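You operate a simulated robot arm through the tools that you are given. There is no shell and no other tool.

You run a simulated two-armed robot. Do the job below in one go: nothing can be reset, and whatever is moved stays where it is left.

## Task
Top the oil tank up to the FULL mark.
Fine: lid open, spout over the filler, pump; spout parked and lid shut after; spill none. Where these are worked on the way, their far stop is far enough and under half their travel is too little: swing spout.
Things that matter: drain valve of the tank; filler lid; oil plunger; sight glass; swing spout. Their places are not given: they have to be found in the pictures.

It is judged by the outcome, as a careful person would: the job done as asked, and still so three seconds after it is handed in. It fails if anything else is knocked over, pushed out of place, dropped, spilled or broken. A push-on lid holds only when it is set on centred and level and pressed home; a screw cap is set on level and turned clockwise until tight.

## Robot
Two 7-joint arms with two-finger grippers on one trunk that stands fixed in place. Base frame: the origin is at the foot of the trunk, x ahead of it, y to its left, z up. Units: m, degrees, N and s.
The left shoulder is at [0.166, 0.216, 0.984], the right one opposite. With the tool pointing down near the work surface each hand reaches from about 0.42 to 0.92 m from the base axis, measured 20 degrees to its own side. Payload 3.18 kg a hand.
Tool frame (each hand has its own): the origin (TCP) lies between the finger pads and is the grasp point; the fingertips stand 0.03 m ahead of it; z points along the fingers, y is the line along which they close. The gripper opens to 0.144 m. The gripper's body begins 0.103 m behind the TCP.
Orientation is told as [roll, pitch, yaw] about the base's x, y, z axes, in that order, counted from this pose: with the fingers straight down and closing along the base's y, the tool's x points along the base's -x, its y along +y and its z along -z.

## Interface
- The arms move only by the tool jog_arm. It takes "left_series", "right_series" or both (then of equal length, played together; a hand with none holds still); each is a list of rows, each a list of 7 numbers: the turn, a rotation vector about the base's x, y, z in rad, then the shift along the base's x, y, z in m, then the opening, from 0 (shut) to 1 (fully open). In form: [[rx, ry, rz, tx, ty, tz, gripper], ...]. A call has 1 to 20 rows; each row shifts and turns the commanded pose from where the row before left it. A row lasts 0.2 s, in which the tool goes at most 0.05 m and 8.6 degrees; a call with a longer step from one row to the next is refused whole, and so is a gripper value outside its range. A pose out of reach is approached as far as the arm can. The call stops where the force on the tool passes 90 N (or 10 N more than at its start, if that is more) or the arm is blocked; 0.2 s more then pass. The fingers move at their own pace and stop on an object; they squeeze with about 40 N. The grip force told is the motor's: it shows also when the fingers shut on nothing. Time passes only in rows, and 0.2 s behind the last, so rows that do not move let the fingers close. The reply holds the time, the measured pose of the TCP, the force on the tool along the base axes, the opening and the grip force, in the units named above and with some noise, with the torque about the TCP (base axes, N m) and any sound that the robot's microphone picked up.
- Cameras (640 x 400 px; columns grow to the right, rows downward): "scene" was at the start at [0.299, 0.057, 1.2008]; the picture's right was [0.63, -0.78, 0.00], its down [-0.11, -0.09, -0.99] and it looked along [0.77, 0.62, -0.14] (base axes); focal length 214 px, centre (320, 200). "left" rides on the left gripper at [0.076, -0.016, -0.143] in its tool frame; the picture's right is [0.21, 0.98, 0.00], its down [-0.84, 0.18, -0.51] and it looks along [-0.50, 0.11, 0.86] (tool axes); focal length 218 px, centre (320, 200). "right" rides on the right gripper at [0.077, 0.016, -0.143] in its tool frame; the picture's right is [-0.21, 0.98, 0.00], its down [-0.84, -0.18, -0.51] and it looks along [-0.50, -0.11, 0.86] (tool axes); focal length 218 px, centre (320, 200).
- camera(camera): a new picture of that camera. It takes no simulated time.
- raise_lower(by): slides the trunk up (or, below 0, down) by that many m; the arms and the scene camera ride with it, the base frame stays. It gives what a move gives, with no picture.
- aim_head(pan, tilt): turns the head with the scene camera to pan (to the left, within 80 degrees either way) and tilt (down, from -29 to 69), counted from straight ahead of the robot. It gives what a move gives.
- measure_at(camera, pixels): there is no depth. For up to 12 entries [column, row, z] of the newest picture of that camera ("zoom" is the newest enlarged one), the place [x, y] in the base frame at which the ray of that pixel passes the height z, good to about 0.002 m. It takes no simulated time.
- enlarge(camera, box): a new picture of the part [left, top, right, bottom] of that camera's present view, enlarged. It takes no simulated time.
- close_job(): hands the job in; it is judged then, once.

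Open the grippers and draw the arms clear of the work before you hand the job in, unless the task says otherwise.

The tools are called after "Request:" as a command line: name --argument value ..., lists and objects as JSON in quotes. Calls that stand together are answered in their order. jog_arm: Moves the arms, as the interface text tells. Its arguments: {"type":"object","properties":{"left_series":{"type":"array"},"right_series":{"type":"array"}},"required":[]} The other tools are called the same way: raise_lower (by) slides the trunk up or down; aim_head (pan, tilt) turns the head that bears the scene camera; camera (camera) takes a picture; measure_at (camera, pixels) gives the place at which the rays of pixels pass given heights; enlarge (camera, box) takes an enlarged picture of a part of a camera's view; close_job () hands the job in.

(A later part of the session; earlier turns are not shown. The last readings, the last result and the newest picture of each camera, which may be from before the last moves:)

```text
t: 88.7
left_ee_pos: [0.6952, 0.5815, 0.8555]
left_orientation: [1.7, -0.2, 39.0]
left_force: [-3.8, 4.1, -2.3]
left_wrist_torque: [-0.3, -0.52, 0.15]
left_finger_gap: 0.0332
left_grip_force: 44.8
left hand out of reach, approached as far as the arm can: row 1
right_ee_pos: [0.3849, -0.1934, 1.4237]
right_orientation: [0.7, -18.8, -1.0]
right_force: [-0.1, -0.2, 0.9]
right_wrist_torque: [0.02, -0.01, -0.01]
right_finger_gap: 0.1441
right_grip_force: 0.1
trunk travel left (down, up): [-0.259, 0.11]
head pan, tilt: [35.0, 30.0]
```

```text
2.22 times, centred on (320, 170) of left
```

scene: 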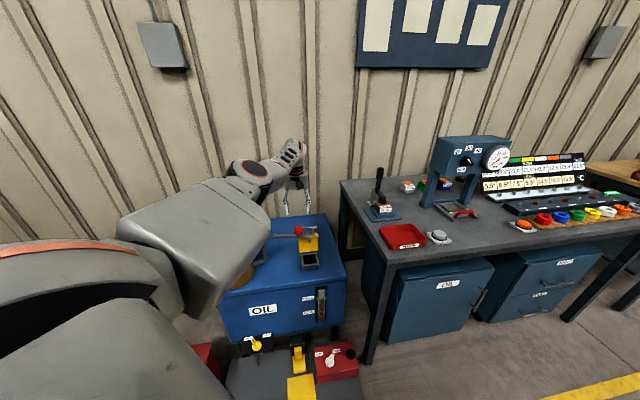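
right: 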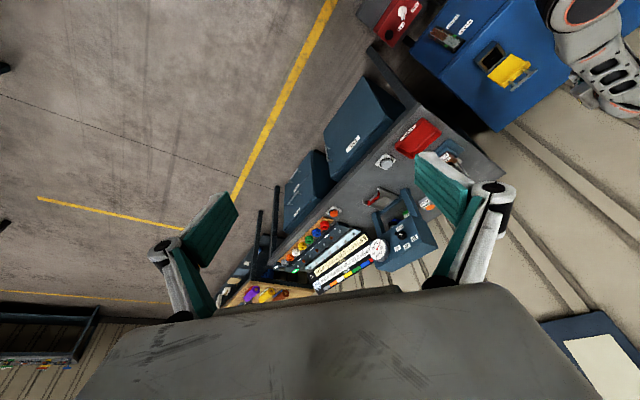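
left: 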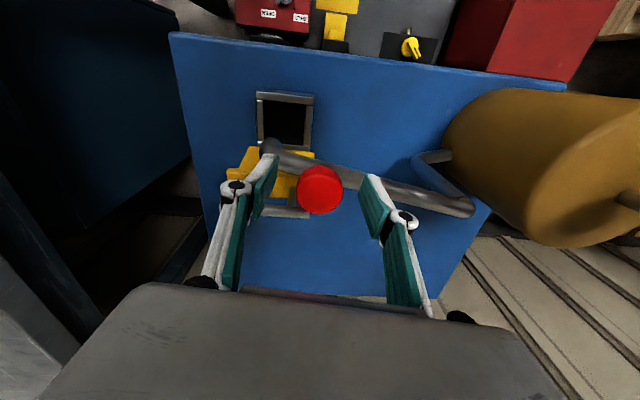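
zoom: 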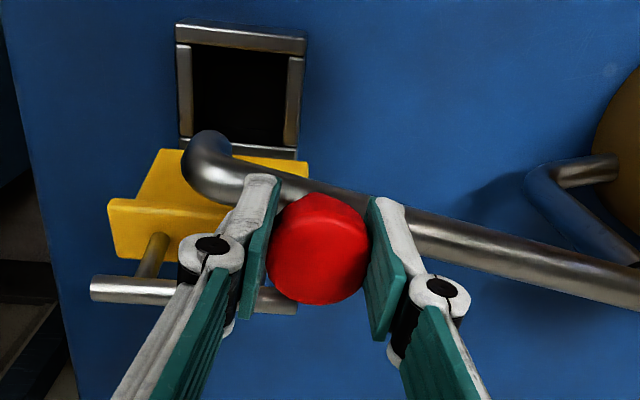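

Held again (gap 0.033, 45 N). I'll swing it back along the arc, leaning the hand gradually back as on the way out.

Request:
jog_arm --left_series '[[0, 0, 0, -0.008, -0.0055, 0, 0], [0, 0.01, 0, -0.0077, -0.0054, 0, 0], [0.003, 0.035, 0, -0.014, -0.0061, 0, 0], [0.003, 0.035, 0, -0.0146, -0.0049, 0, 0]]'

Request:
camera --camera "left"

Request:
camera --camera "scene"

```text
t: 89.7
left_ee_pos: [0.6502, 0.5583, 0.8547]
left_orientation: [4.7, 2.9, 39.0]
left_force: [1.6, 6.5, 3.4]
left_wrist_torque: [-0.71, -1.62, -0.71]
left_finger_gap: 0.034
left_grip_force: 45.3
right_ee_pos: [0.3839, -0.1932, 1.4243]
right_orientation: [0.7, -18.7, -1.1]
right_force: [0.2, -0.7, 0.1]
right_wrist_torque: [0.02, 0.03, 0.02]
right_finger_gap: 0.144
right_grip_force: 0.1
trunk travel left (down, up): [-0.259, 0.11]
head pan, tilt: [35.0, 30.0]
```

```text
taken
```

left: 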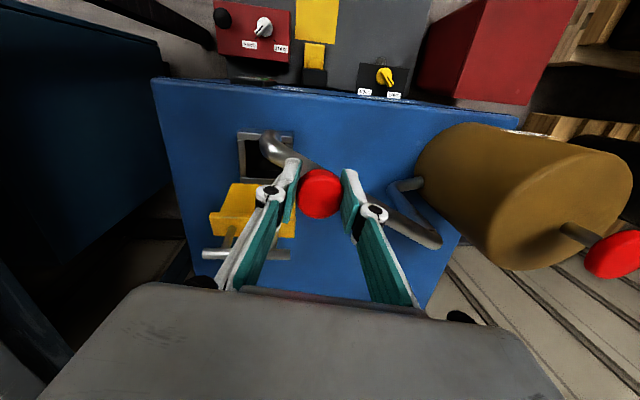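

```text
taken
```

scene: 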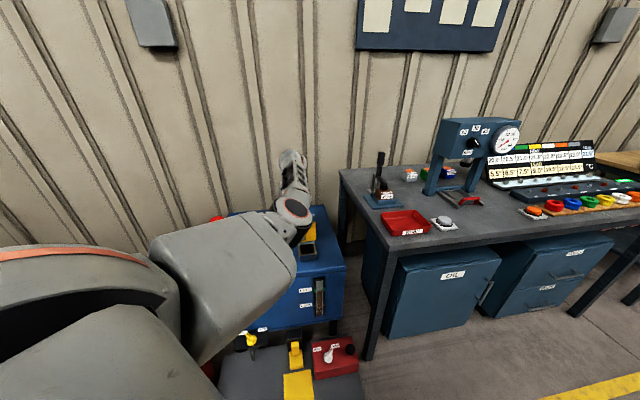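

Smooth. I continue along the arc with more lean.

Request:
jog_arm --left_series '[[0.003, 0.035, 0, -0.0145, -0.0025, 0, 0], [0.003, 0.035, 0, -0.0151, -0.002, 0, 0], [0.003, 0.035, 0, -0.0153, -0.001, 0, 0], [0.003, 0.035, 0, -0.0154, 0.0004, 0, 0], [0.003, 0.035, 0, -0.0152, 0.0018, 0, 0]]'

Request:
camera --camera "left"

```text
t: 90.9
left_ee_pos: [0.5764, 0.5521, 0.855]
left_orientation: [11.8, 10.3, 39.9]
left_force: [-3.0, -26.4, 5.4]
left_wrist_torque: [-1.02, -1.26, 0.07]
left_finger_gap: 0.038
left_grip_force: 45.5
right_ee_pos: [0.3846, -0.1961, 1.4236]
right_orientation: [1.0, -18.8, -1.1]
right_force: [0.1, -0.1, -0.4]
right_wrist_torque: [0.02, 0.0, 0.0]
right_finger_gap: 0.1438
right_grip_force: 0.0
trunk travel left (down, up): [-0.259, 0.11]
head pan, tilt: [35.0, 30.0]
```

```text
taken
```

left: 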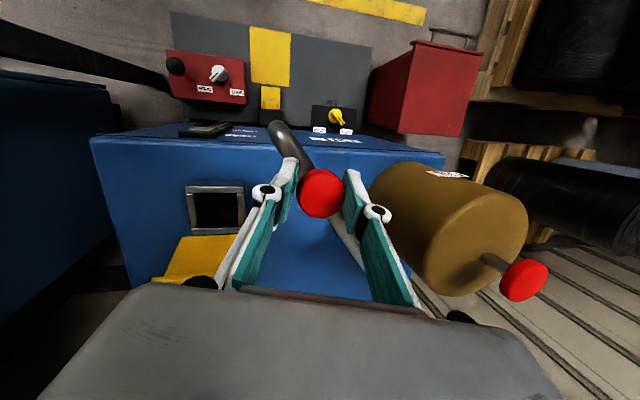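

The sideways force shows the hand is running a few mm inside the true arc, so I'll follow slightly further out while continuing.

Request:
jog_arm --left_series '[[0.002, 0.02, 0, -0.0145, -0.0015, 0, 0], [0.002, 0.02, 0, -0.0147, 0.0038, 0, 0], [0, 0, 0, -0.0143, 0.0056, 0, 0], [0, 0, 0, -0.0137, 0.0073, 0, 0]]'

Request:
camera --camera "left"

Request:
camera --camera "scene"

```text
t: 91.9
left_ee_pos: [0.5205, 0.5692, 0.8567]
left_orientation: [13.6, 11.9, 40.2]
left_force: [-6.7, -22.2, 3.9]
left_wrist_torque: [-1.67, -0.37, -0.87]
left_finger_gap: 0.0393
left_grip_force: 44.7
right_ee_pos: [0.3837, -0.1963, 1.4245]
right_orientation: [0.8, -18.7, -1.0]
right_force: [-0.4, 0.0, 0.4]
right_wrist_torque: [-0.03, 0.01, 0.01]
right_finger_gap: 0.1442
right_grip_force: 0.2
trunk travel left (down, up): [-0.259, 0.11]
head pan, tilt: [35.0, 30.0]
```

```text
taken
```

left: 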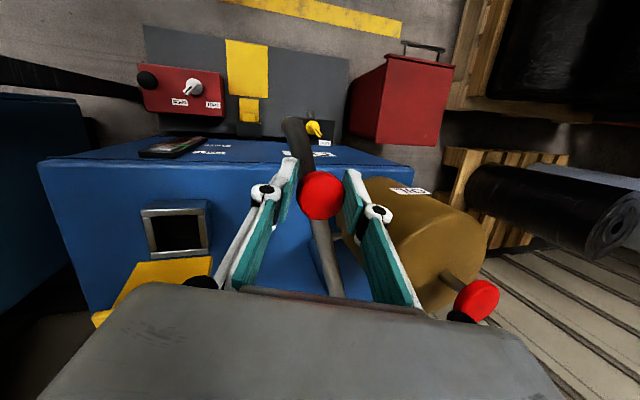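

```text
taken
```

scene: 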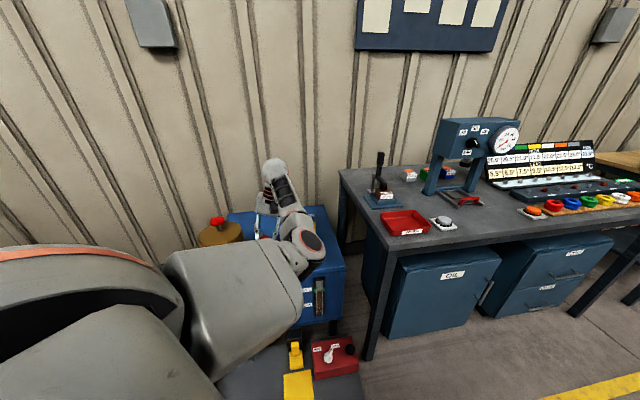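

Three more steps bring it to the parked position.

Request:
jog_arm --left_series '[[0, 0, 0, -0.0131, 0.008, 0, 0], [0, 0, 0, -0.0123, 0.009, 0, 0], [0, 0, 0, -0.0118, 0.0105, 0, 0]]'

Request:
camera --camera "left"

```text
t: 92.7
left_ee_pos: [0.4789, 0.5994, 0.8573]
left_orientation: [13.9, 11.7, 40.6]
left_force: [-9.8, -6.1, -1.8]
left_wrist_torque: [-0.49, -0.9, 0.48]
left_finger_gap: 0.0388
left_grip_force: 45.9
right_ee_pos: [0.3854, -0.194, 1.4243]
right_orientation: [0.8, -18.9, -1.1]
right_force: [0.0, -0.2, -0.2]
right_wrist_torque: [0.0, -0.03, -0.03]
right_finger_gap: 0.1439
right_grip_force: 0.0
trunk travel left (down, up): [-0.259, 0.11]
head pan, tilt: [35.0, 30.0]
```

```text
taken
```

left: 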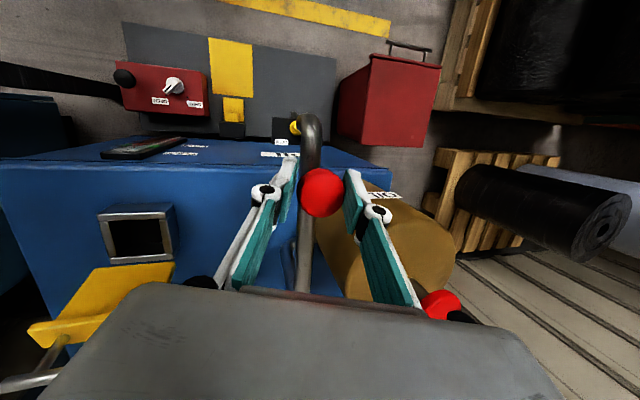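

Nearly back at its original place [0.477,0.604]. I'll push a little more to feel the parked stop.

Request:
jog_arm --left_series '[[0, 0, 0, -0.004, 0.004, 0, 0], [0, 0, 0, -0.003, 0.003, 0, 0], [0, 0, 0, 0, 0, 0, 0]]'

```text
t: 93.5
left_ee_pos: [0.4794, 0.6009, 0.8561]
left_orientation: [13.2, 11.7, 40.0]
left_force: [20.9, -22.0, 10.8]
left_wrist_torque: [-1.74, -0.81, -0.18]
left_finger_gap: 0.0385
left_grip_force: 45.1
right_ee_pos: [0.3853, -0.1978, 1.4236]
right_orientation: [0.8, -18.8, -1.0]
right_force: [0.3, -0.3, -0.5]
right_wrist_torque: [-0.01, 0.0, 0.02]
right_finger_gap: 0.1438
right_grip_force: 0.0
trunk travel left (down, up): [-0.259, 0.11]
head pan, tilt: [35.0, 30.0]
```

The stop pushes back with 30 N: the spout is parked. I'll ease back, open and lift off with the trunk.

Request:
jog_arm --left_series '[[0, 0, 0, 0.005, -0.005, 0, 0], [0, 0, 0, 0.001, -0.001, 0, 0.3], [0, 0, 0, 0, 0, 0, 0.5], [0, 0, 0, 0, 0, 0, 0.55]]'

Request:
raise_lower --by 0.11

Request:
camera --camera "left"

Request:
camera --camera "scene"

```text
t: 94.5
left_ee_pos: [0.4788, 0.5975, 0.8552]
left_orientation: [13.7, 11.9, 40.4]
left_force: [0.1, 0.4, -0.1]
left_wrist_torque: [-0.01, 0.02, -0.01]
left_finger_gap: 0.0794
left_grip_force: 0.1
right_ee_pos: [0.3848, -0.1941, 1.4236]
right_orientation: [0.7, -18.8, -1.1]
right_force: [-0.3, -0.4, 0.2]
right_wrist_torque: [-0.03, 0.01, 0.04]
right_finger_gap: 0.1439
right_grip_force: 0.1
trunk travel left (down, up): [-0.259, 0.11]
head pan, tilt: [35.0, 30.0]
```

```text
t: 95.9
left_ee_pos: [0.4805, 0.598, 0.9645]
left_orientation: [13.6, 11.8, 40.3]
left_force: [0.4, 0.1, -0.2]
left_wrist_torque: [0.0, -0.01, 0.0]
left_finger_gap: 0.0791
left_grip_force: 0.1
right_ee_pos: [0.3851, -0.1935, 1.5343]
right_orientation: [0.7, -18.7, -1.1]
right_force: [-0.3, 0.2, 0.4]
right_wrist_torque: [0.0, -0.05, 0.03]
right_finger_gap: 0.144
right_grip_force: 0.0
trunk travel left (down, up): [-0.369, 0.0]
head pan, tilt: [35.0, 30.0]
```

```text
taken
```

left: 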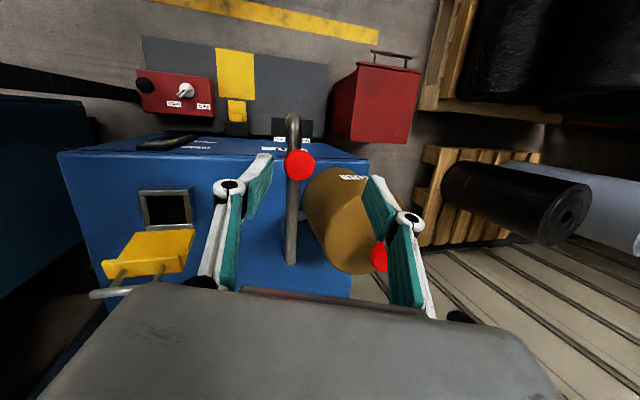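

```text
taken
```

scene: 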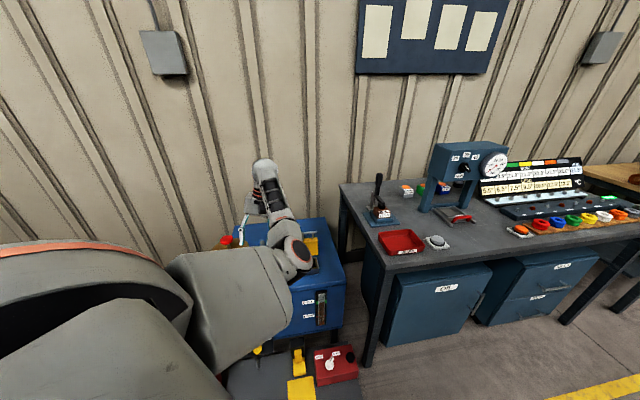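

The spout is parked and free of the hand. Next is shutting the lid: I'll move the hand back up over toward the lid, uprighting it on the way.

Request:
jog_arm --left_series '[[0, 0, 0, 0.02, 0, 0.01, 0.6], [0, -0.03, 0, 0.025, -0.002, 0.005, 0.7], [-0.005, -0.06, 0, 0.025, -0.004, 0, 0.8], [-0.005, -0.08, 0, 0.025, -0.006, 0, 0.9], [-0.008, -0.08, 0, 0.025, -0.006, 0, 1], [-0.008, -0.05, 0.03, 0.02, -0.006, 0, 1], [0, 0, 0.02, 0.02, -0.004, 0, 1]]'

Request:
camera --camera "left"

Request:
camera --camera "scene"

```text
t: 97.5
left_ee_pos: [0.6405, 0.5695, 0.9802]
left_orientation: [1.5, -0.4, 42.1]
left_force: [0.2, -0.4, 0.2]
left_wrist_torque: [0.04, 0.0, 0.01]
left_finger_gap: 0.1437
left_grip_force: 0.1
right_ee_pos: [0.3845, -0.194, 1.5332]
right_orientation: [0.8, -18.8, -1.1]
right_force: [0.6, -0.4, 0.0]
right_wrist_torque: [0.02, 0.01, 0.0]
right_finger_gap: 0.144
right_grip_force: 0.1
trunk travel left (down, up): [-0.369, 0.0]
head pan, tilt: [35.0, 30.0]
```

```text
taken
```

left: 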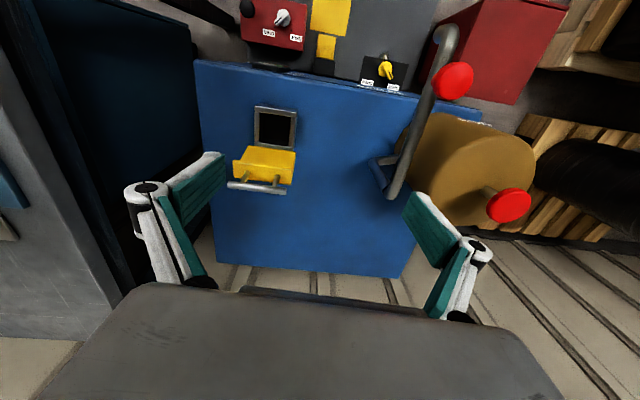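

```text
taken
```

scene: 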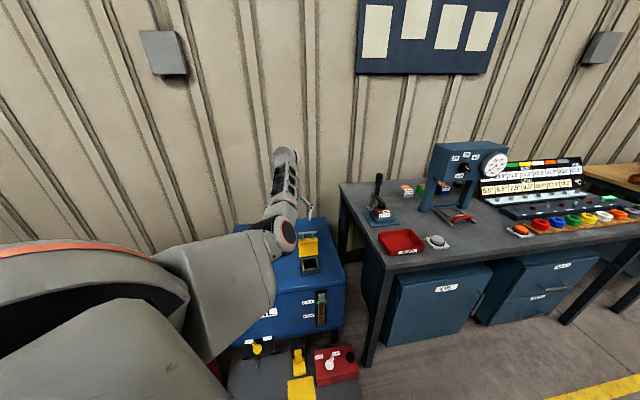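

Lid bar at (228–290, ~188). I'll enlarge and measure it for the re-grasp.

Request:
enlarge --camera "left" --box '[210, 95, 320, 205]'

Request:
measure_at --camera "left" --pixels '[[229, 184, 0.8], [229, 184, 0.82], [229, 184, 0.84], [290, 192, 0.8], [290, 192, 0.82], [290, 192, 0.84], [255, 147, 0.655], [296, 149, 0.655]]'

Request:
enlarge --camera "scene" --box '[260, 210, 340, 280]'

```text
3.64 times, centred on (265, 150) of left
```

zoom: 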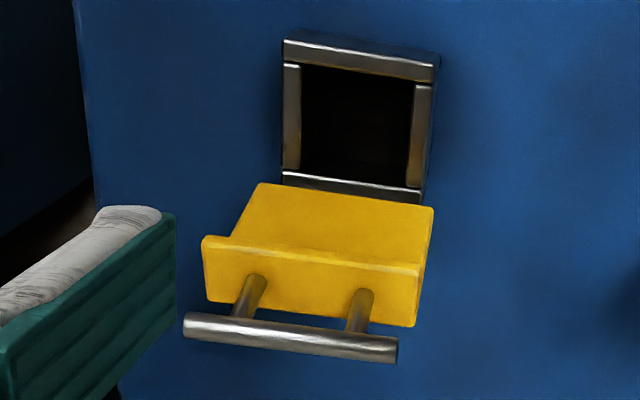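

```text
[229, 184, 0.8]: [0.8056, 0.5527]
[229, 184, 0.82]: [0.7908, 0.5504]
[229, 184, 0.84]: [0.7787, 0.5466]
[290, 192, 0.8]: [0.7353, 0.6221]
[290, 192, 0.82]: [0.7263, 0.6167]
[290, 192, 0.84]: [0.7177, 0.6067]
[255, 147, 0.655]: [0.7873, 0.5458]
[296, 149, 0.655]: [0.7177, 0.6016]
```

```text
5.71 times, centred on (300, 245) of scene
```

zoom: 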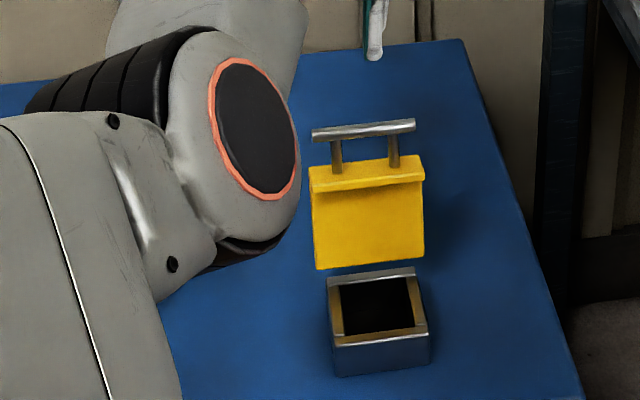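

The lid is upright with its bar at about [0.7545,0.581,0.83]. For more reach there I need the shoulder lower and the hand tilted forward; I'll lower the trunk by 0.1 first, then approach from the front with tilt.

Request:
raise_lower --by -0.1

Request:
jog_arm --left_series '[[0.05, -0.05, 0, 0, -0.004, 0.01, 1], [0.05, -0.05, 0, 0.003, -0.004, 0.01, 1], [0.05, -0.05, 0.01, 0.005, -0.002, 0.01, 1], [0.05, -0.05, 0.01, 0.005, -0.002, 0.01, 1], [0.03, -0.03, 0, 0.005, 0, 0.01, 1]]'

Request:
camera --camera "left"

Request:
camera --camera "scene"

```text
t: 98.8
left_ee_pos: [0.6413, 0.5701, 0.8818]
left_orientation: [1.4, -0.4, 42.1]
left_force: [0.2, -0.1, 1.0]
left_wrist_torque: [-0.04, -0.03, -0.05]
left_finger_gap: 0.144
left_grip_force: 0.0
right_ee_pos: [0.3835, -0.1931, 1.4349]
right_orientation: [0.8, -19.0, -1.1]
right_force: [0.1, -1.1, -1.4]
right_wrist_torque: [0.02, -0.07, -0.01]
right_finger_gap: 0.144
right_grip_force: 0.0
trunk travel left (down, up): [-0.269, 0.1]
head pan, tilt: [35.0, 30.0]
```

```text
t: 100.0
left_ee_pos: [0.6564, 0.5738, 0.945]
left_orientation: [1.6, -20.0, 44.9]
left_force: [-0.1, -0.3, 0.0]
left_wrist_torque: [0.01, 0.03, 0.05]
left_finger_gap: 0.1442
left_grip_force: 0.0
right_ee_pos: [0.3856, -0.1945, 1.4342]
right_orientation: [0.7, -18.8, -1.0]
right_force: [-0.1, 0.1, 0.1]
right_wrist_torque: [0.0, -0.01, 0.0]
right_finger_gap: 0.1438
right_grip_force: 0.0
trunk travel left (down, up): [-0.269, 0.1]
head pan, tilt: [35.0, 30.0]
```

```text
taken
```

left: 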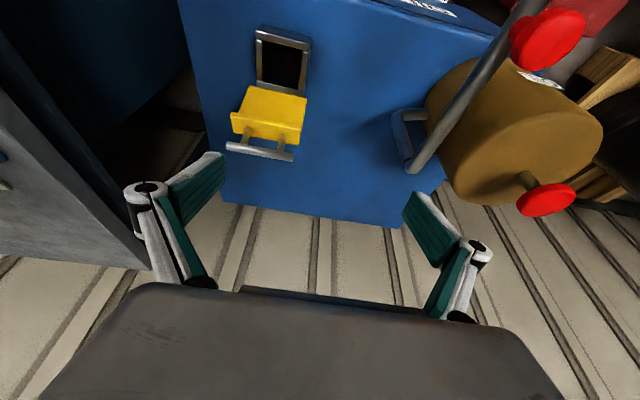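

```text
taken
```

scene: 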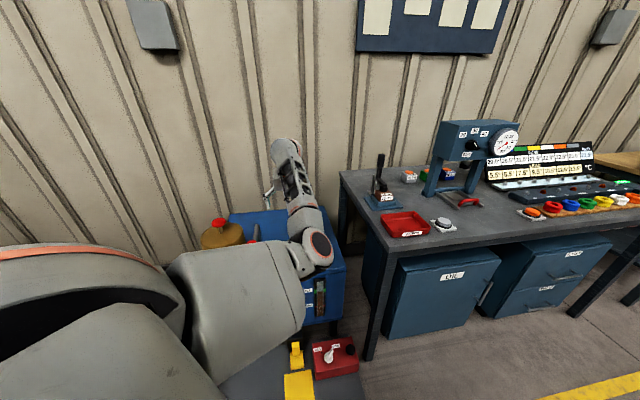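

I'll shift the hand sideways to line up with the bar's middle (target in front of it, about [0.71,0.54]) while still above, then lower the trunk.

Request:
jog_arm --left_series '[[0, 0, 0, 0.012, -0.008, 0, 1], [0.01, -0.01, 0, 0.014, -0.009, 0, 1], [0.01, -0.01, 0, 0.014, -0.009, 0, 1], [0.01, -0.01, 0, 0.014, -0.009, 0, 1], [0, 0, 0, 0, 0, 0, 1]]'

Request:
camera --camera "left"

```text
t: 101.2
left_ee_pos: [0.709, 0.543, 0.942]
left_orientation: [2.6, -22.5, 44.4]
left_force: [0.0, 0.0, 0.0]
left_wrist_torque: [0.0, -0.03, 0.04]
left_finger_gap: 0.1439
left_grip_force: 0.1
right_ee_pos: [0.3862, -0.1934, 1.4332]
right_orientation: [0.7, -18.8, -1.1]
right_force: [0.2, -0.2, -0.2]
right_wrist_torque: [-0.01, -0.02, -0.04]
right_finger_gap: 0.144
right_grip_force: 0.0
trunk travel left (down, up): [-0.269, 0.1]
head pan, tilt: [35.0, 30.0]
```

```text
taken
```

left: 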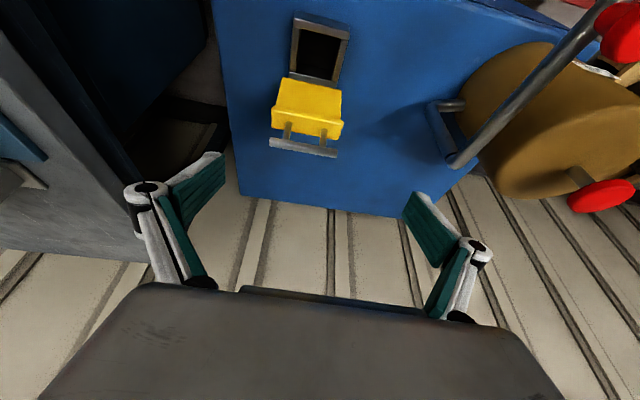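

The bar's middle is at (303,148), about 2 cm off to the left of centre. I'll measure it, then correct.

Request:
measure_at --camera "left" --pixels '[[270, 142, 0.82], [337, 153, 0.82], [270, 142, 0.83], [337, 153, 0.83], [270, 142, 0.84], [337, 153, 0.84]]'

Request:
jog_arm --left_series '[[0, 0, 0, 0.006, -0.008, 0, 1], [0, 0, 0, 0.006, -0.007, 0, 1], [0, 0, 0, 0, 0, 0, 1]]'

Request:
raise_lower --by -0.06

Request:
camera --camera "left"

Request:
camera --camera "scene"

```text
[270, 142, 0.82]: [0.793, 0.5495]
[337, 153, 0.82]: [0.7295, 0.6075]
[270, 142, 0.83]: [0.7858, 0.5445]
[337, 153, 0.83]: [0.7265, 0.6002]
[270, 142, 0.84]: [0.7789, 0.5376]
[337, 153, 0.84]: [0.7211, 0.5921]
```

```text
t: 102.0
left_ee_pos: [0.719, 0.5319, 0.9379]
left_orientation: [2.9, -22.5, 44.4]
left_force: [0.2, 0.3, 0.3]
left_wrist_torque: [0.0, 0.0, 0.03]
left_finger_gap: 0.1438
left_grip_force: 0.0
right_ee_pos: [0.3848, -0.1931, 1.4341]
right_orientation: [0.7, -18.8, -1.0]
right_force: [0.6, -0.2, 0.8]
right_wrist_torque: [0.0, 0.04, -0.04]
right_finger_gap: 0.1443
right_grip_force: 0.0
trunk travel left (down, up): [-0.269, 0.1]
head pan, tilt: [35.0, 30.0]
```

```text
t: 103.0
left_ee_pos: [0.7191, 0.527, 0.8786]
left_orientation: [3.1, -22.5, 43.7]
left_force: [-0.1, -0.2, 0.0]
left_wrist_torque: [-0.02, -0.03, -0.03]
left_finger_gap: 0.1439
left_grip_force: 0.0
right_ee_pos: [0.3819, -0.1943, 1.3761]
right_orientation: [0.8, -19.0, -1.1]
right_force: [-0.5, -0.3, 0.2]
right_wrist_torque: [0.0, -0.06, 0.02]
right_finger_gap: 0.1439
right_grip_force: 0.0
trunk travel left (down, up): [-0.209, 0.16]
head pan, tilt: [35.0, 30.0]
```

```text
taken
```

left: 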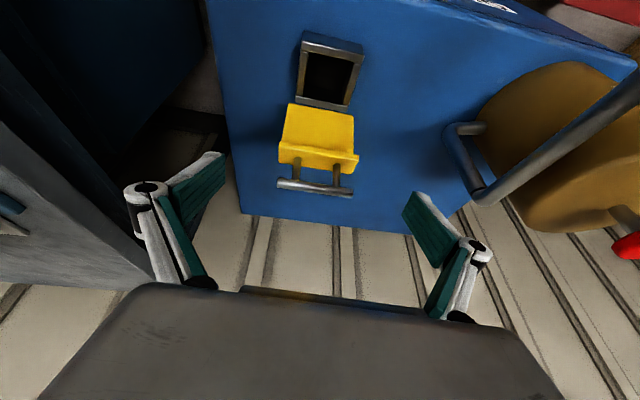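

```text
taken
```

scene: 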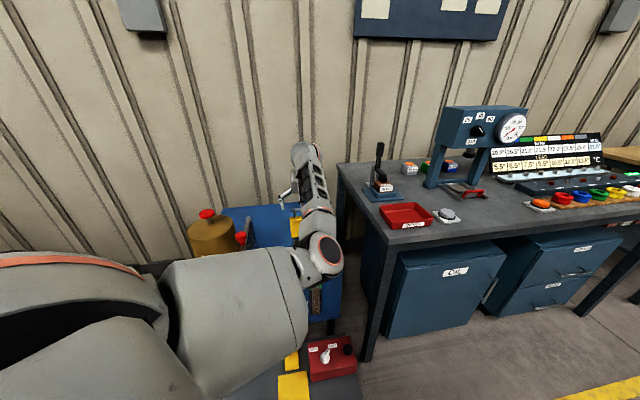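

The bar now triangulates to about [0.765,0.585,0.81]. I'll advance along the lid normal with the open fingers passing either side of it, then sink with the trunk.

Request:
jog_arm --left_series '[[0, 0, 0, 0.01, 0.013, 0, 1], [0, 0, 0, 0.01, 0.013, 0, 1], [0, 0, 0, 0, 0, 0, 1]]'

Request:
raise_lower --by -0.04

Request:
camera --camera "left"

Request:
enlarge --camera "right" --box '[380, 0, 640, 160]'

```text
t: 103.8
left_ee_pos: [0.7435, 0.5329, 0.8695]
left_orientation: [2.4, -21.3, 42.9]
left_force: [-0.2, -0.3, -0.9]
left_wrist_torque: [0.0, -0.02, 0.01]
left_finger_gap: 0.1437
left_grip_force: 0.0
right_ee_pos: [0.3854, -0.1948, 1.3744]
right_orientation: [0.7, -18.8, -1.0]
right_force: [0.1, 0.1, 0.0]
right_wrist_torque: [-0.02, -0.01, 0.0]
right_finger_gap: 0.1438
right_grip_force: 0.2
trunk travel left (down, up): [-0.209, 0.16]
head pan, tilt: [35.0, 30.0]
```

```text
t: 104.7
left_ee_pos: [0.7438, 0.5345, 0.8328]
left_orientation: [2.3, -21.6, 42.9]
left_force: [0.6, 0.2, 1.6]
left_wrist_torque: [-0.02, -0.03, 0.03]
left_finger_gap: 0.1438
left_grip_force: 0.1
right_ee_pos: [0.3969, -0.193, 1.3233]
right_orientation: [0.8, -17.2, -1.2]
right_force: [-1.2, -0.3, 0.0]
right_wrist_torque: [0.03, -0.09, 0.01]
right_finger_gap: 0.1441
right_grip_force: 0.1
trunk travel left (down, up): [-0.169, 0.2]
head pan, tilt: [35.0, 30.0]
```

```text
taken
```

left: 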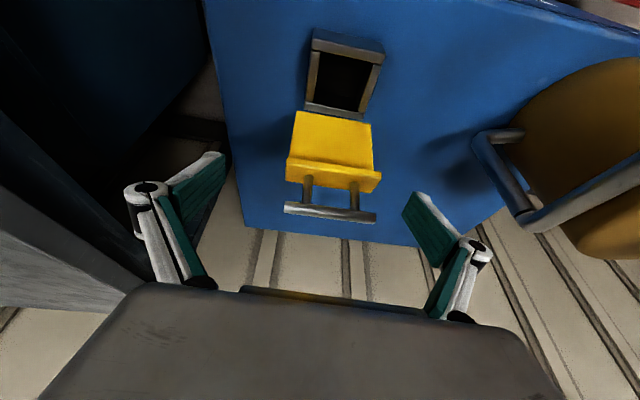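

```text
2.46 times, centred on (510, 80) of right
```

zoom: 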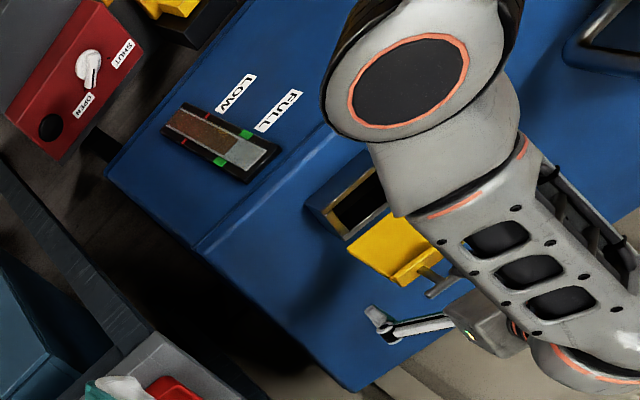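

I'll measure the bar's ends from here to see the remaining offset.

Request:
measure_at --camera "left" --pixels '[[286, 207, 0.8], [376, 218, 0.8], [286, 207, 0.81], [376, 218, 0.81], [286, 207, 0.82], [376, 218, 0.82]]'

Request:
enlarge --camera "left" --box '[180, 100, 480, 280]'

Request:
camera --camera "scene"

```text
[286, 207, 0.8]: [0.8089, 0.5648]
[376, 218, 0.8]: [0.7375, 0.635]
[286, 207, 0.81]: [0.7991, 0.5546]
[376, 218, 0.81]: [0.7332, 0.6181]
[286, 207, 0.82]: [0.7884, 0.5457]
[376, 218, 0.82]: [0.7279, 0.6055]
```

```text
2.13 times, centred on (330, 190) of left
```

zoom: 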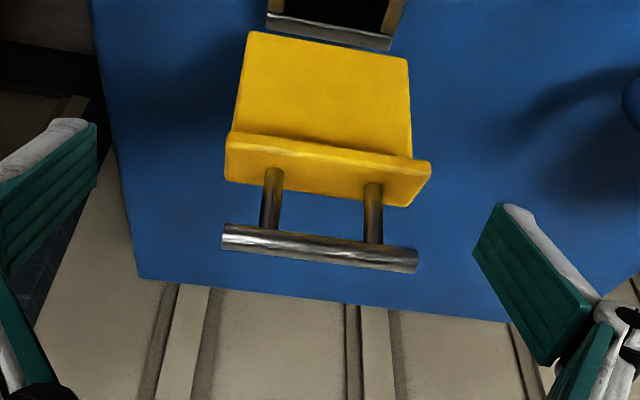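

```text
taken
```

scene: 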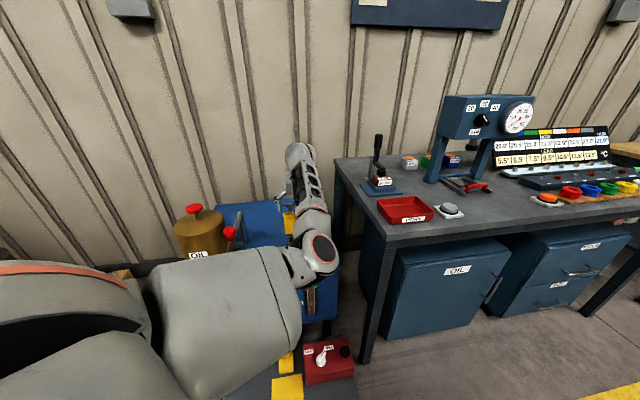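

The bar's middle is at [0.766,0.586,0.81], 2.2 cm to the hand's left and ~5 cm ahead. I'll fix the sideways offset first.

Request:
jog_arm --left_series '[[0, 0, 0, -0.007, 0.008, 0.002, 1], [0, 0, 0, -0.008, 0.008, 0.002, 1], [0, 0, 0, 0, 0, 0, 1]]'

Request:
camera --camera "left"

```text
t: 105.5
left_ee_pos: [0.7288, 0.5501, 0.8338]
left_orientation: [2.6, -21.4, 42.9]
left_force: [-0.1, -0.6, 0.9]
left_wrist_torque: [-0.01, 0.0, 0.01]
left_finger_gap: 0.1443
left_grip_force: 0.0
right_ee_pos: [0.3998, -0.1951, 1.3227]
right_orientation: [0.9, -17.0, -1.2]
right_force: [0.4, 0.8, 0.9]
right_wrist_torque: [-0.04, -0.01, 0.0]
right_finger_gap: 0.1439
right_grip_force: 0.0
trunk travel left (down, up): [-0.169, 0.2]
head pan, tilt: [35.0, 30.0]
```

```text
taken
```

left: 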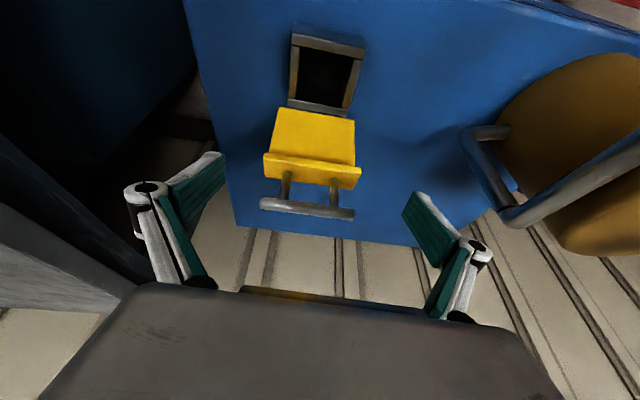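

Sideways alignment is right now (col 307 is expected for a bar ahead of the TCP). I'll advance along the normal in small steps.

Request:
jog_arm --left_series '[[0, 0, 0, 0.008, 0.008, -0.002, 1], [0, 0, 0, 0.008, 0.008, -0.002, 1], [0, 0, 0, 0, 0, 0, 1]]'

Request:
camera --camera "left"

```text
t: 106.2
left_ee_pos: [0.7456, 0.5662, 0.8308]
left_orientation: [2.4, -21.4, 43.0]
left_force: [0.0, 0.5, -0.2]
left_wrist_torque: [0.0, 0.0, 0.01]
left_finger_gap: 0.1439
left_grip_force: 0.1
right_ee_pos: [0.3996, -0.1936, 1.3236]
right_orientation: [0.9, -16.9, -1.1]
right_force: [-0.5, 1.0, 0.2]
right_wrist_torque: [0.01, 0.0, -0.01]
right_finger_gap: 0.1441
right_grip_force: 0.1
trunk travel left (down, up): [-0.169, 0.2]
head pan, tilt: [35.0, 30.0]
```

```text
taken
```

left: 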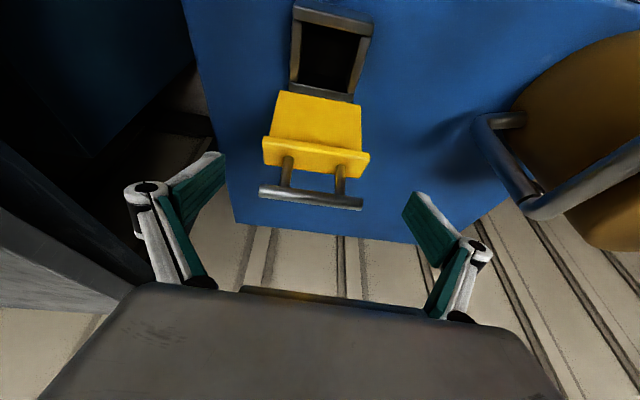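

Tracking precisely. Two more steps to bring the bar between the pads.

Request:
jog_arm --left_series '[[0, 0, 0, 0.0085, 0.0085, -0.004, 1], [0, 0, 0, 0.0085, 0.0085, -0.006, 1], [0, 0, 0, 0, 0, 0, 1]]'

Request:
enlarge --camera "left" --box '[180, 100, 480, 280]'

```text
t: 107.0
left_ee_pos: [0.7639, 0.5837, 0.8208]
left_orientation: [2.5, -21.4, 42.8]
left_force: [-0.2, 0.1, -0.3]
left_wrist_torque: [-0.03, -0.01, 0.0]
left_finger_gap: 0.1441
left_grip_force: 0.0
right_ee_pos: [0.3991, -0.1941, 1.3229]
right_orientation: [0.9, -17.0, -1.2]
right_force: [0.6, -0.2, 0.2]
right_wrist_torque: [-0.01, -0.01, 0.03]
right_finger_gap: 0.1441
right_grip_force: 0.1
trunk travel left (down, up): [-0.169, 0.2]
head pan, tilt: [35.0, 30.0]
```

```text
2.13 times, centred on (330, 190) of left
```

zoom: 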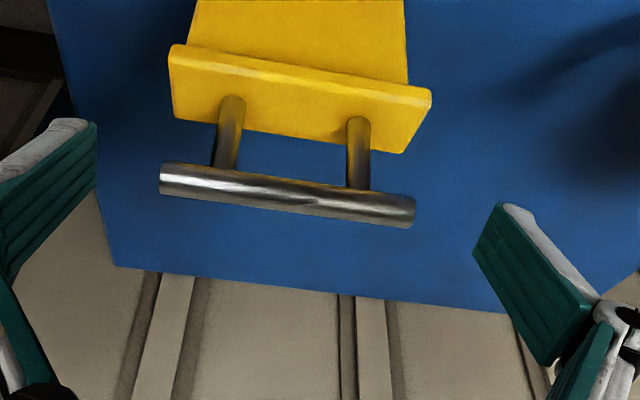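

The bar's middle is at (315,188), right between the pads. Closing on its ends.

Request:
jog_arm --left_series '[[0, 0, 0, 0, 0, 0, 0.65], [0, 0, 0, 0, 0, 0, 0.5], [0, 0, 0, 0, 0, 0, 0.3], [0, 0, 0, 0, 0, 0, 0], [0, 0, 0, 0, 0, 0, 0]]'

Request:
enlarge --camera "left" --box '[180, 100, 480, 280]'

```text
t: 108.2
left_ee_pos: [0.7646, 0.5793, 0.8206]
left_orientation: [2.3, -21.4, 42.9]
left_force: [13.2, -13.1, 3.7]
left_wrist_torque: [-0.94, -0.91, -0.18]
left_finger_gap: 0.0888
left_grip_force: 44.6
right_ee_pos: [0.4004, -0.1956, 1.3214]
right_orientation: [0.9, -17.0, -1.2]
right_force: [-0.2, 0.4, 0.9]
right_wrist_torque: [0.02, 0.0, 0.01]
right_finger_gap: 0.1438
right_grip_force: 0.0
trunk travel left (down, up): [-0.169, 0.2]
head pan, tilt: [35.0, 30.0]
```

```text
2.13 times, centred on (330, 190) of left
```

zoom: 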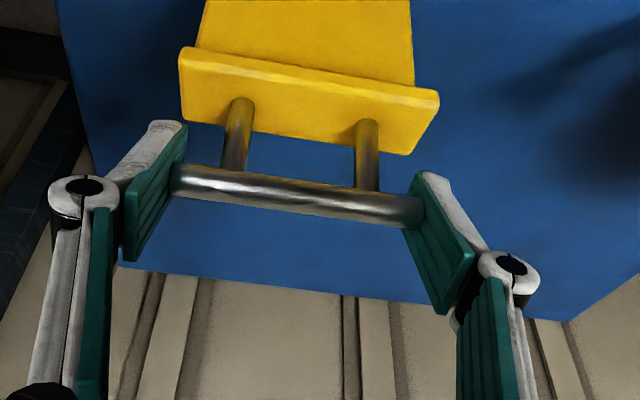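

Held (gap 0.089). I'll relieve the side force a little and then bring the lid forward along its arc (hinge ≈[0.767,0.581,0.66], radius 0.15): first 90°→75°.

Request:
jog_arm --left_series '[[0, 0, 0, 0.0025, -0.0025, 0, 0], [0, 0, 0, -0.0093, -0.0091, -0.0006, 0], [0, 0, 0, -0.0093, -0.0091, -0.0017, 0], [0, 0, 0, -0.0091, -0.0089, -0.0028, 0], [0, 0, 0, 0, 0, 0, 0]]'

Request:
camera --camera "left"

```text
t: 109.5
left_ee_pos: [0.7374, 0.5514, 0.817]
left_orientation: [2.3, -21.6, 42.9]
left_force: [16.0, -7.0, 10.4]
left_wrist_torque: [0.8, -1.05, 0.33]
left_finger_gap: 0.089
left_grip_force: 44.4
right_ee_pos: [0.3993, -0.1958, 1.3231]
right_orientation: [1.0, -17.0, -1.1]
right_force: [-0.8, -0.5, 0.1]
right_wrist_torque: [-0.03, 0.01, -0.03]
right_finger_gap: 0.1439
right_grip_force: 0.0
trunk travel left (down, up): [-0.169, 0.2]
head pan, tilt: [35.0, 30.0]
```

```text
taken
```

left: 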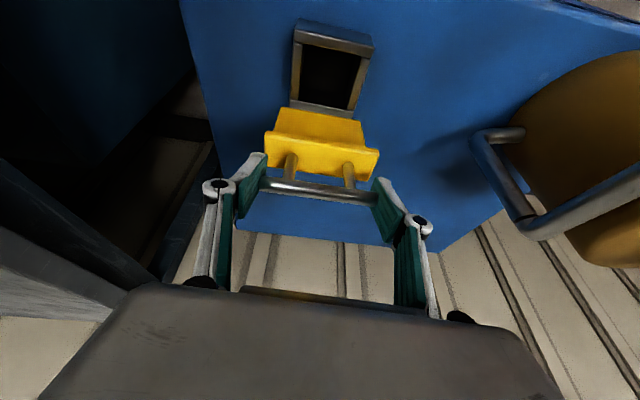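

The lid follows; the slight upward force means it should drop a bit less. Continuing 75°→50°, slowly uprighting the hand.

Request:
jog_arm --left_series '[[-0.035, 0.035, 0, -0.0089, -0.0088, -0.002, 0], [-0.035, 0.035, 0, -0.0087, -0.0085, -0.0045, 0], [-0.035, 0.035, 0, -0.0083, -0.0081, -0.0058, 0], [-0.035, 0.035, 0, -0.0079, -0.0077, -0.007, 0], [0, 0, 0, 0, 0, 0, 0]]'

Request:
camera --camera "left"

Request:
camera --camera "scene"

```text
t: 110.7
left_ee_pos: [0.7018, 0.5195, 0.7946]
left_orientation: [2.0, -9.9, 43.0]
left_force: [17.6, -6.2, 1.9]
left_wrist_torque: [0.6, -1.03, 0.2]
left_finger_gap: 0.089
left_grip_force: 45.1
right_ee_pos: [0.4009, -0.1937, 1.3211]
right_orientation: [0.9, -16.9, -1.2]
right_force: [-0.3, -1.3, -0.5]
right_wrist_torque: [-0.02, -0.02, -0.01]
right_finger_gap: 0.1439
right_grip_force: 0.0
trunk travel left (down, up): [-0.169, 0.2]
head pan, tilt: [35.0, 30.0]
```

```text
taken
```

left: 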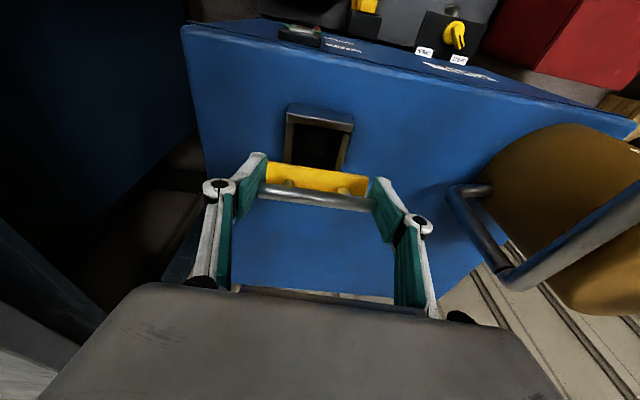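

```text
taken
```

scene: 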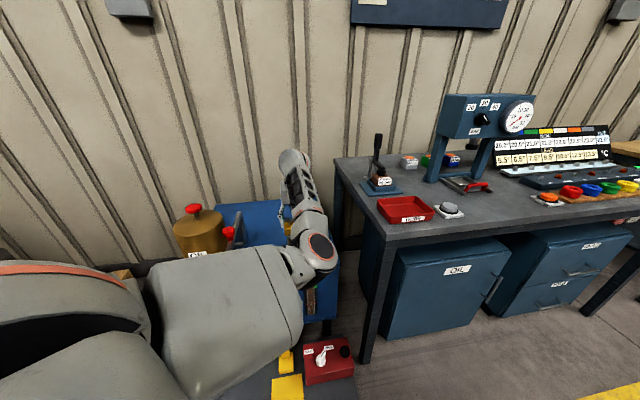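

Well on the arc (~55°). Continuing to about 35°, leaning the hand slightly back to stay clear of the arm's inner limit.

Request:
jog_arm --left_series '[[-0.037, 0.037, 0, -0.0064, -0.0083, -0.008, 0], [-0.037, 0.037, 0, -0.0059, -0.0077, -0.0088, 0], [-0.037, 0.037, 0, -0.0063, -0.0062, -0.0097, 0], [-0.037, 0.037, 0, -0.0057, -0.0056, -0.0104, 0], [0, 0, 0, 0, 0, 0, 0]]'

Request:
camera --camera "left"

```text
t: 111.8
left_ee_pos: [0.6782, 0.4951, 0.7603]
left_orientation: [1.8, 1.8, 43.3]
left_force: [-8.0, 3.9, 14.1]
left_wrist_torque: [0.93, -0.83, 0.81]
left_finger_gap: 0.0884
left_grip_force: 45.0
right_ee_pos: [0.3975, -0.1939, 1.3228]
right_orientation: [0.9, -17.1, -1.2]
right_force: [0.2, -0.1, 0.1]
right_wrist_torque: [-0.01, 0.03, 0.04]
right_finger_gap: 0.1441
right_grip_force: 0.0
trunk travel left (down, up): [-0.169, 0.2]
head pan, tilt: [35.0, 30.0]
```

```text
taken
```

left: 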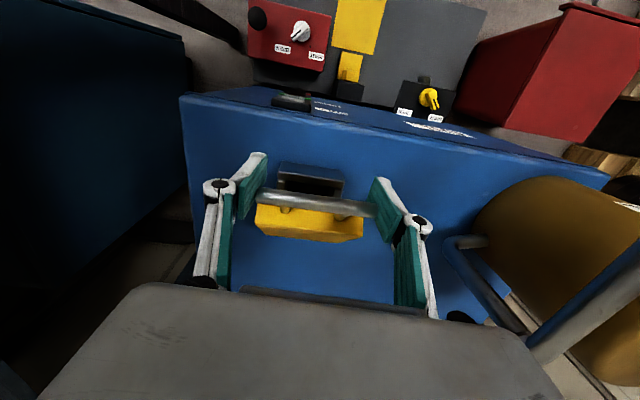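

On the arc at ~36°. Next down to ~20°.

Request:
jog_arm --left_series '[[-0.031, 0.031, 0, -0.005, -0.0049, -0.01, 0], [-0.031, 0.031, 0, -0.0043, -0.0042, -0.0113, 0], [-0.031, 0.031, 0, -0.0036, -0.0035, -0.0121, 0], [0, 0, 0, 0, 0, 0, 0]]'

Request:
camera --camera "left"

Request:
enlarge --camera "scene" --box '[180, 180, 380, 340]'

```text
t: 112.8
left_ee_pos: [0.6637, 0.4811, 0.7256]
left_orientation: [1.4, 9.5, 43.0]
left_force: [-15.1, 10.5, 7.9]
left_wrist_torque: [0.7, -0.68, 0.53]
left_finger_gap: 0.0883
left_grip_force: 44.7
right_ee_pos: [0.3965, -0.192, 1.3227]
right_orientation: [0.9, -17.1, -1.2]
right_force: [-0.1, -0.1, 0.7]
right_wrist_torque: [-0.03, 0.0, 0.0]
right_finger_gap: 0.1439
right_grip_force: 0.0
trunk travel left (down, up): [-0.169, 0.2]
head pan, tilt: [35.0, 30.0]
```

```text
taken
```

left: 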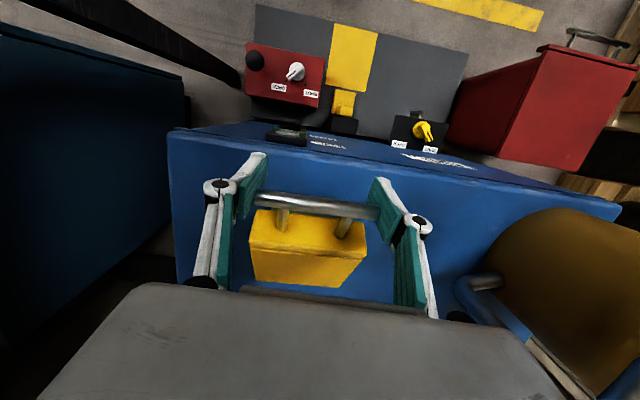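

```text
2.50 times, centred on (280, 260) of scene
```

zoom: 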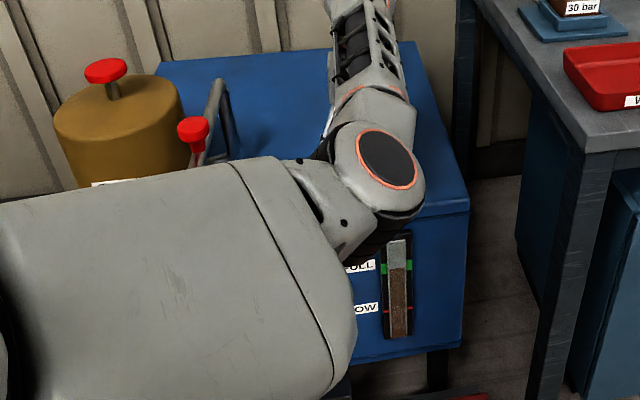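

At ~20° now. Before going lower I'll check the elbow's clearance to the tank with the right camera.

Request:
camera --camera "right"

Request:
enlarge --camera "right" --box '[400, 0, 640, 150]'

```text
taken
```

right: 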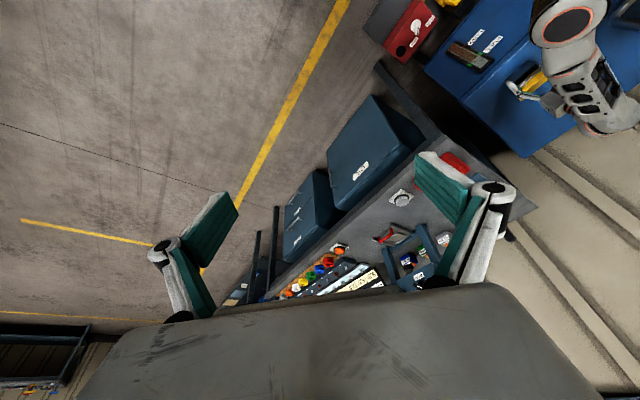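

```text
2.67 times, centred on (520, 75) of right
```

zoom: 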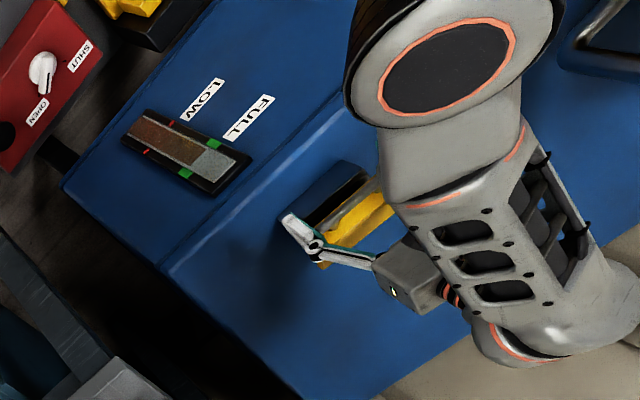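

The elbow is well above. I'll lower the lid the rest of the way toward closed in small steps, watching the force.

Request:
jog_arm --left_series '[[0, 0, 0, -0.0038, -0.0018, -0.0125, 0], [0, 0, 0, -0.002, -0.002, -0.0128, 0], [0, 0, 0, 0, 0, 0, 0]]'

Request:
camera --camera "left"

```text
t: 113.7
left_ee_pos: [0.6585, 0.4768, 0.7005]
left_orientation: [1.4, 9.5, 43.0]
left_force: [-8.1, 8.9, 5.9]
left_wrist_torque: [0.84, -0.53, 0.4]
left_finger_gap: 0.0884
left_grip_force: 44.7
right_ee_pos: [0.3977, -0.1931, 1.323]
right_orientation: [0.8, -17.1, -1.2]
right_force: [0.7, -0.2, 0.0]
right_wrist_torque: [0.0, -0.01, -0.01]
right_finger_gap: 0.1439
right_grip_force: 0.1
trunk travel left (down, up): [-0.169, 0.2]
head pan, tilt: [35.0, 30.0]
```

```text
taken
```

left: 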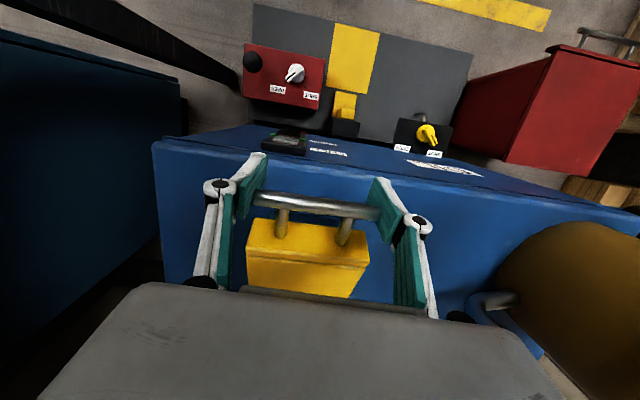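

Nearly shut (z 0.70). I'll go down in smaller steps until the lid seats.

Request:
jog_arm --left_series '[[0, 0, 0, -0.001, 0.001, -0.01, 0], [0, 0, 0, 0, 0, -0.008, 0], [0, 0, 0, 0, 0, -0.006, 0], [0, 0, 0, 0, 0, 0, 0]]'

Request:
camera --camera "left"

```text
t: 114.7
left_ee_pos: [0.6589, 0.4754, 0.6746]
left_orientation: [1.2, 9.6, 43.0]
left_force: [-21.4, -12.8, 6.3]
left_wrist_torque: [0.6, -0.76, 0.41]
left_finger_gap: 0.0881
left_grip_force: 44.7
right_ee_pos: [0.3975, -0.1943, 1.3232]
right_orientation: [1.0, -17.0, -1.1]
right_force: [-1.0, -0.1, 0.3]
right_wrist_torque: [-0.03, 0.01, -0.01]
right_finger_gap: 0.1441
right_grip_force: 0.2
trunk travel left (down, up): [-0.169, 0.2]
head pan, tilt: [35.0, 30.0]
```

```text
taken
```

left: 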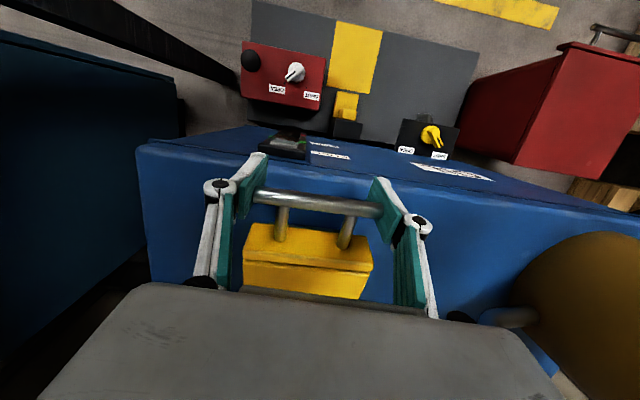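

The bar has crept up ~1.5 cm in the grip (row 203), so the lid is still ~10° open. I'll lower a further 12 mm (tips stay above the tank top) before letting go.

Request:
jog_arm --left_series '[[0, 0, 0, -0.001, -0.001, -0.006, 0], [0, 0, 0, 0, 0, -0.006, 0], [0, 0, 0, 0, 0, 0, 0]]'

Request:
enlarge --camera "left" --box '[170, 130, 450, 305]'

Request:
enlarge --camera "right" --box '[400, 0, 640, 150]'

```text
t: 115.5
left_ee_pos: [0.6585, 0.4757, 0.6682]
left_orientation: [1.2, 9.4, 43.0]
left_force: [-5.4, -9.9, 9.2]
left_wrist_torque: [0.89, -1.0, 0.23]
left_finger_gap: 0.0882
left_grip_force: 44.9
right_ee_pos: [0.397, -0.1952, 1.3243]
right_orientation: [1.0, -17.1, -1.2]
right_force: [0.0, 0.1, -0.1]
right_wrist_torque: [0.05, 0.01, -0.01]
right_finger_gap: 0.1439
right_grip_force: 0.0
trunk travel left (down, up): [-0.169, 0.2]
head pan, tilt: [35.0, 30.0]
```

```text
2.29 times, centred on (310, 218) of left
```

zoom: 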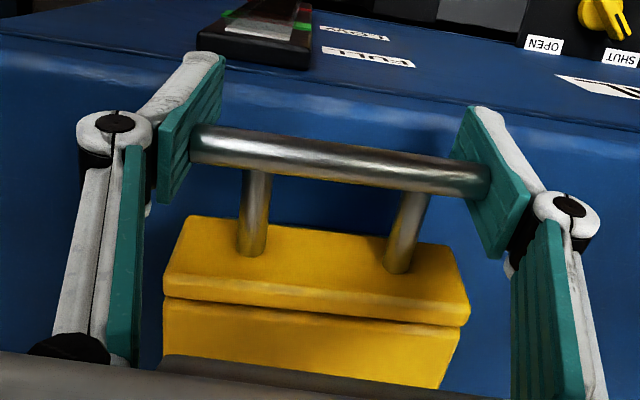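

```text
2.67 times, centred on (520, 75) of right
```

zoom: 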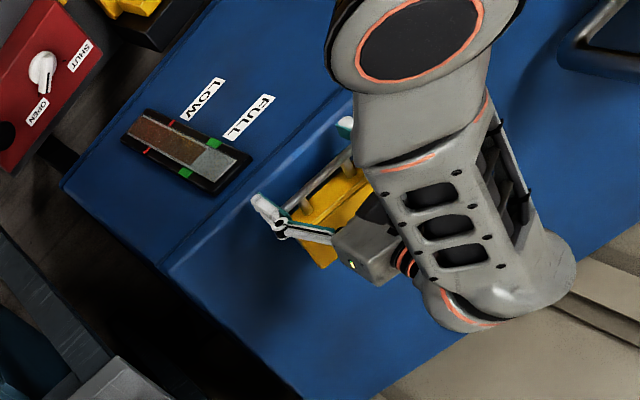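

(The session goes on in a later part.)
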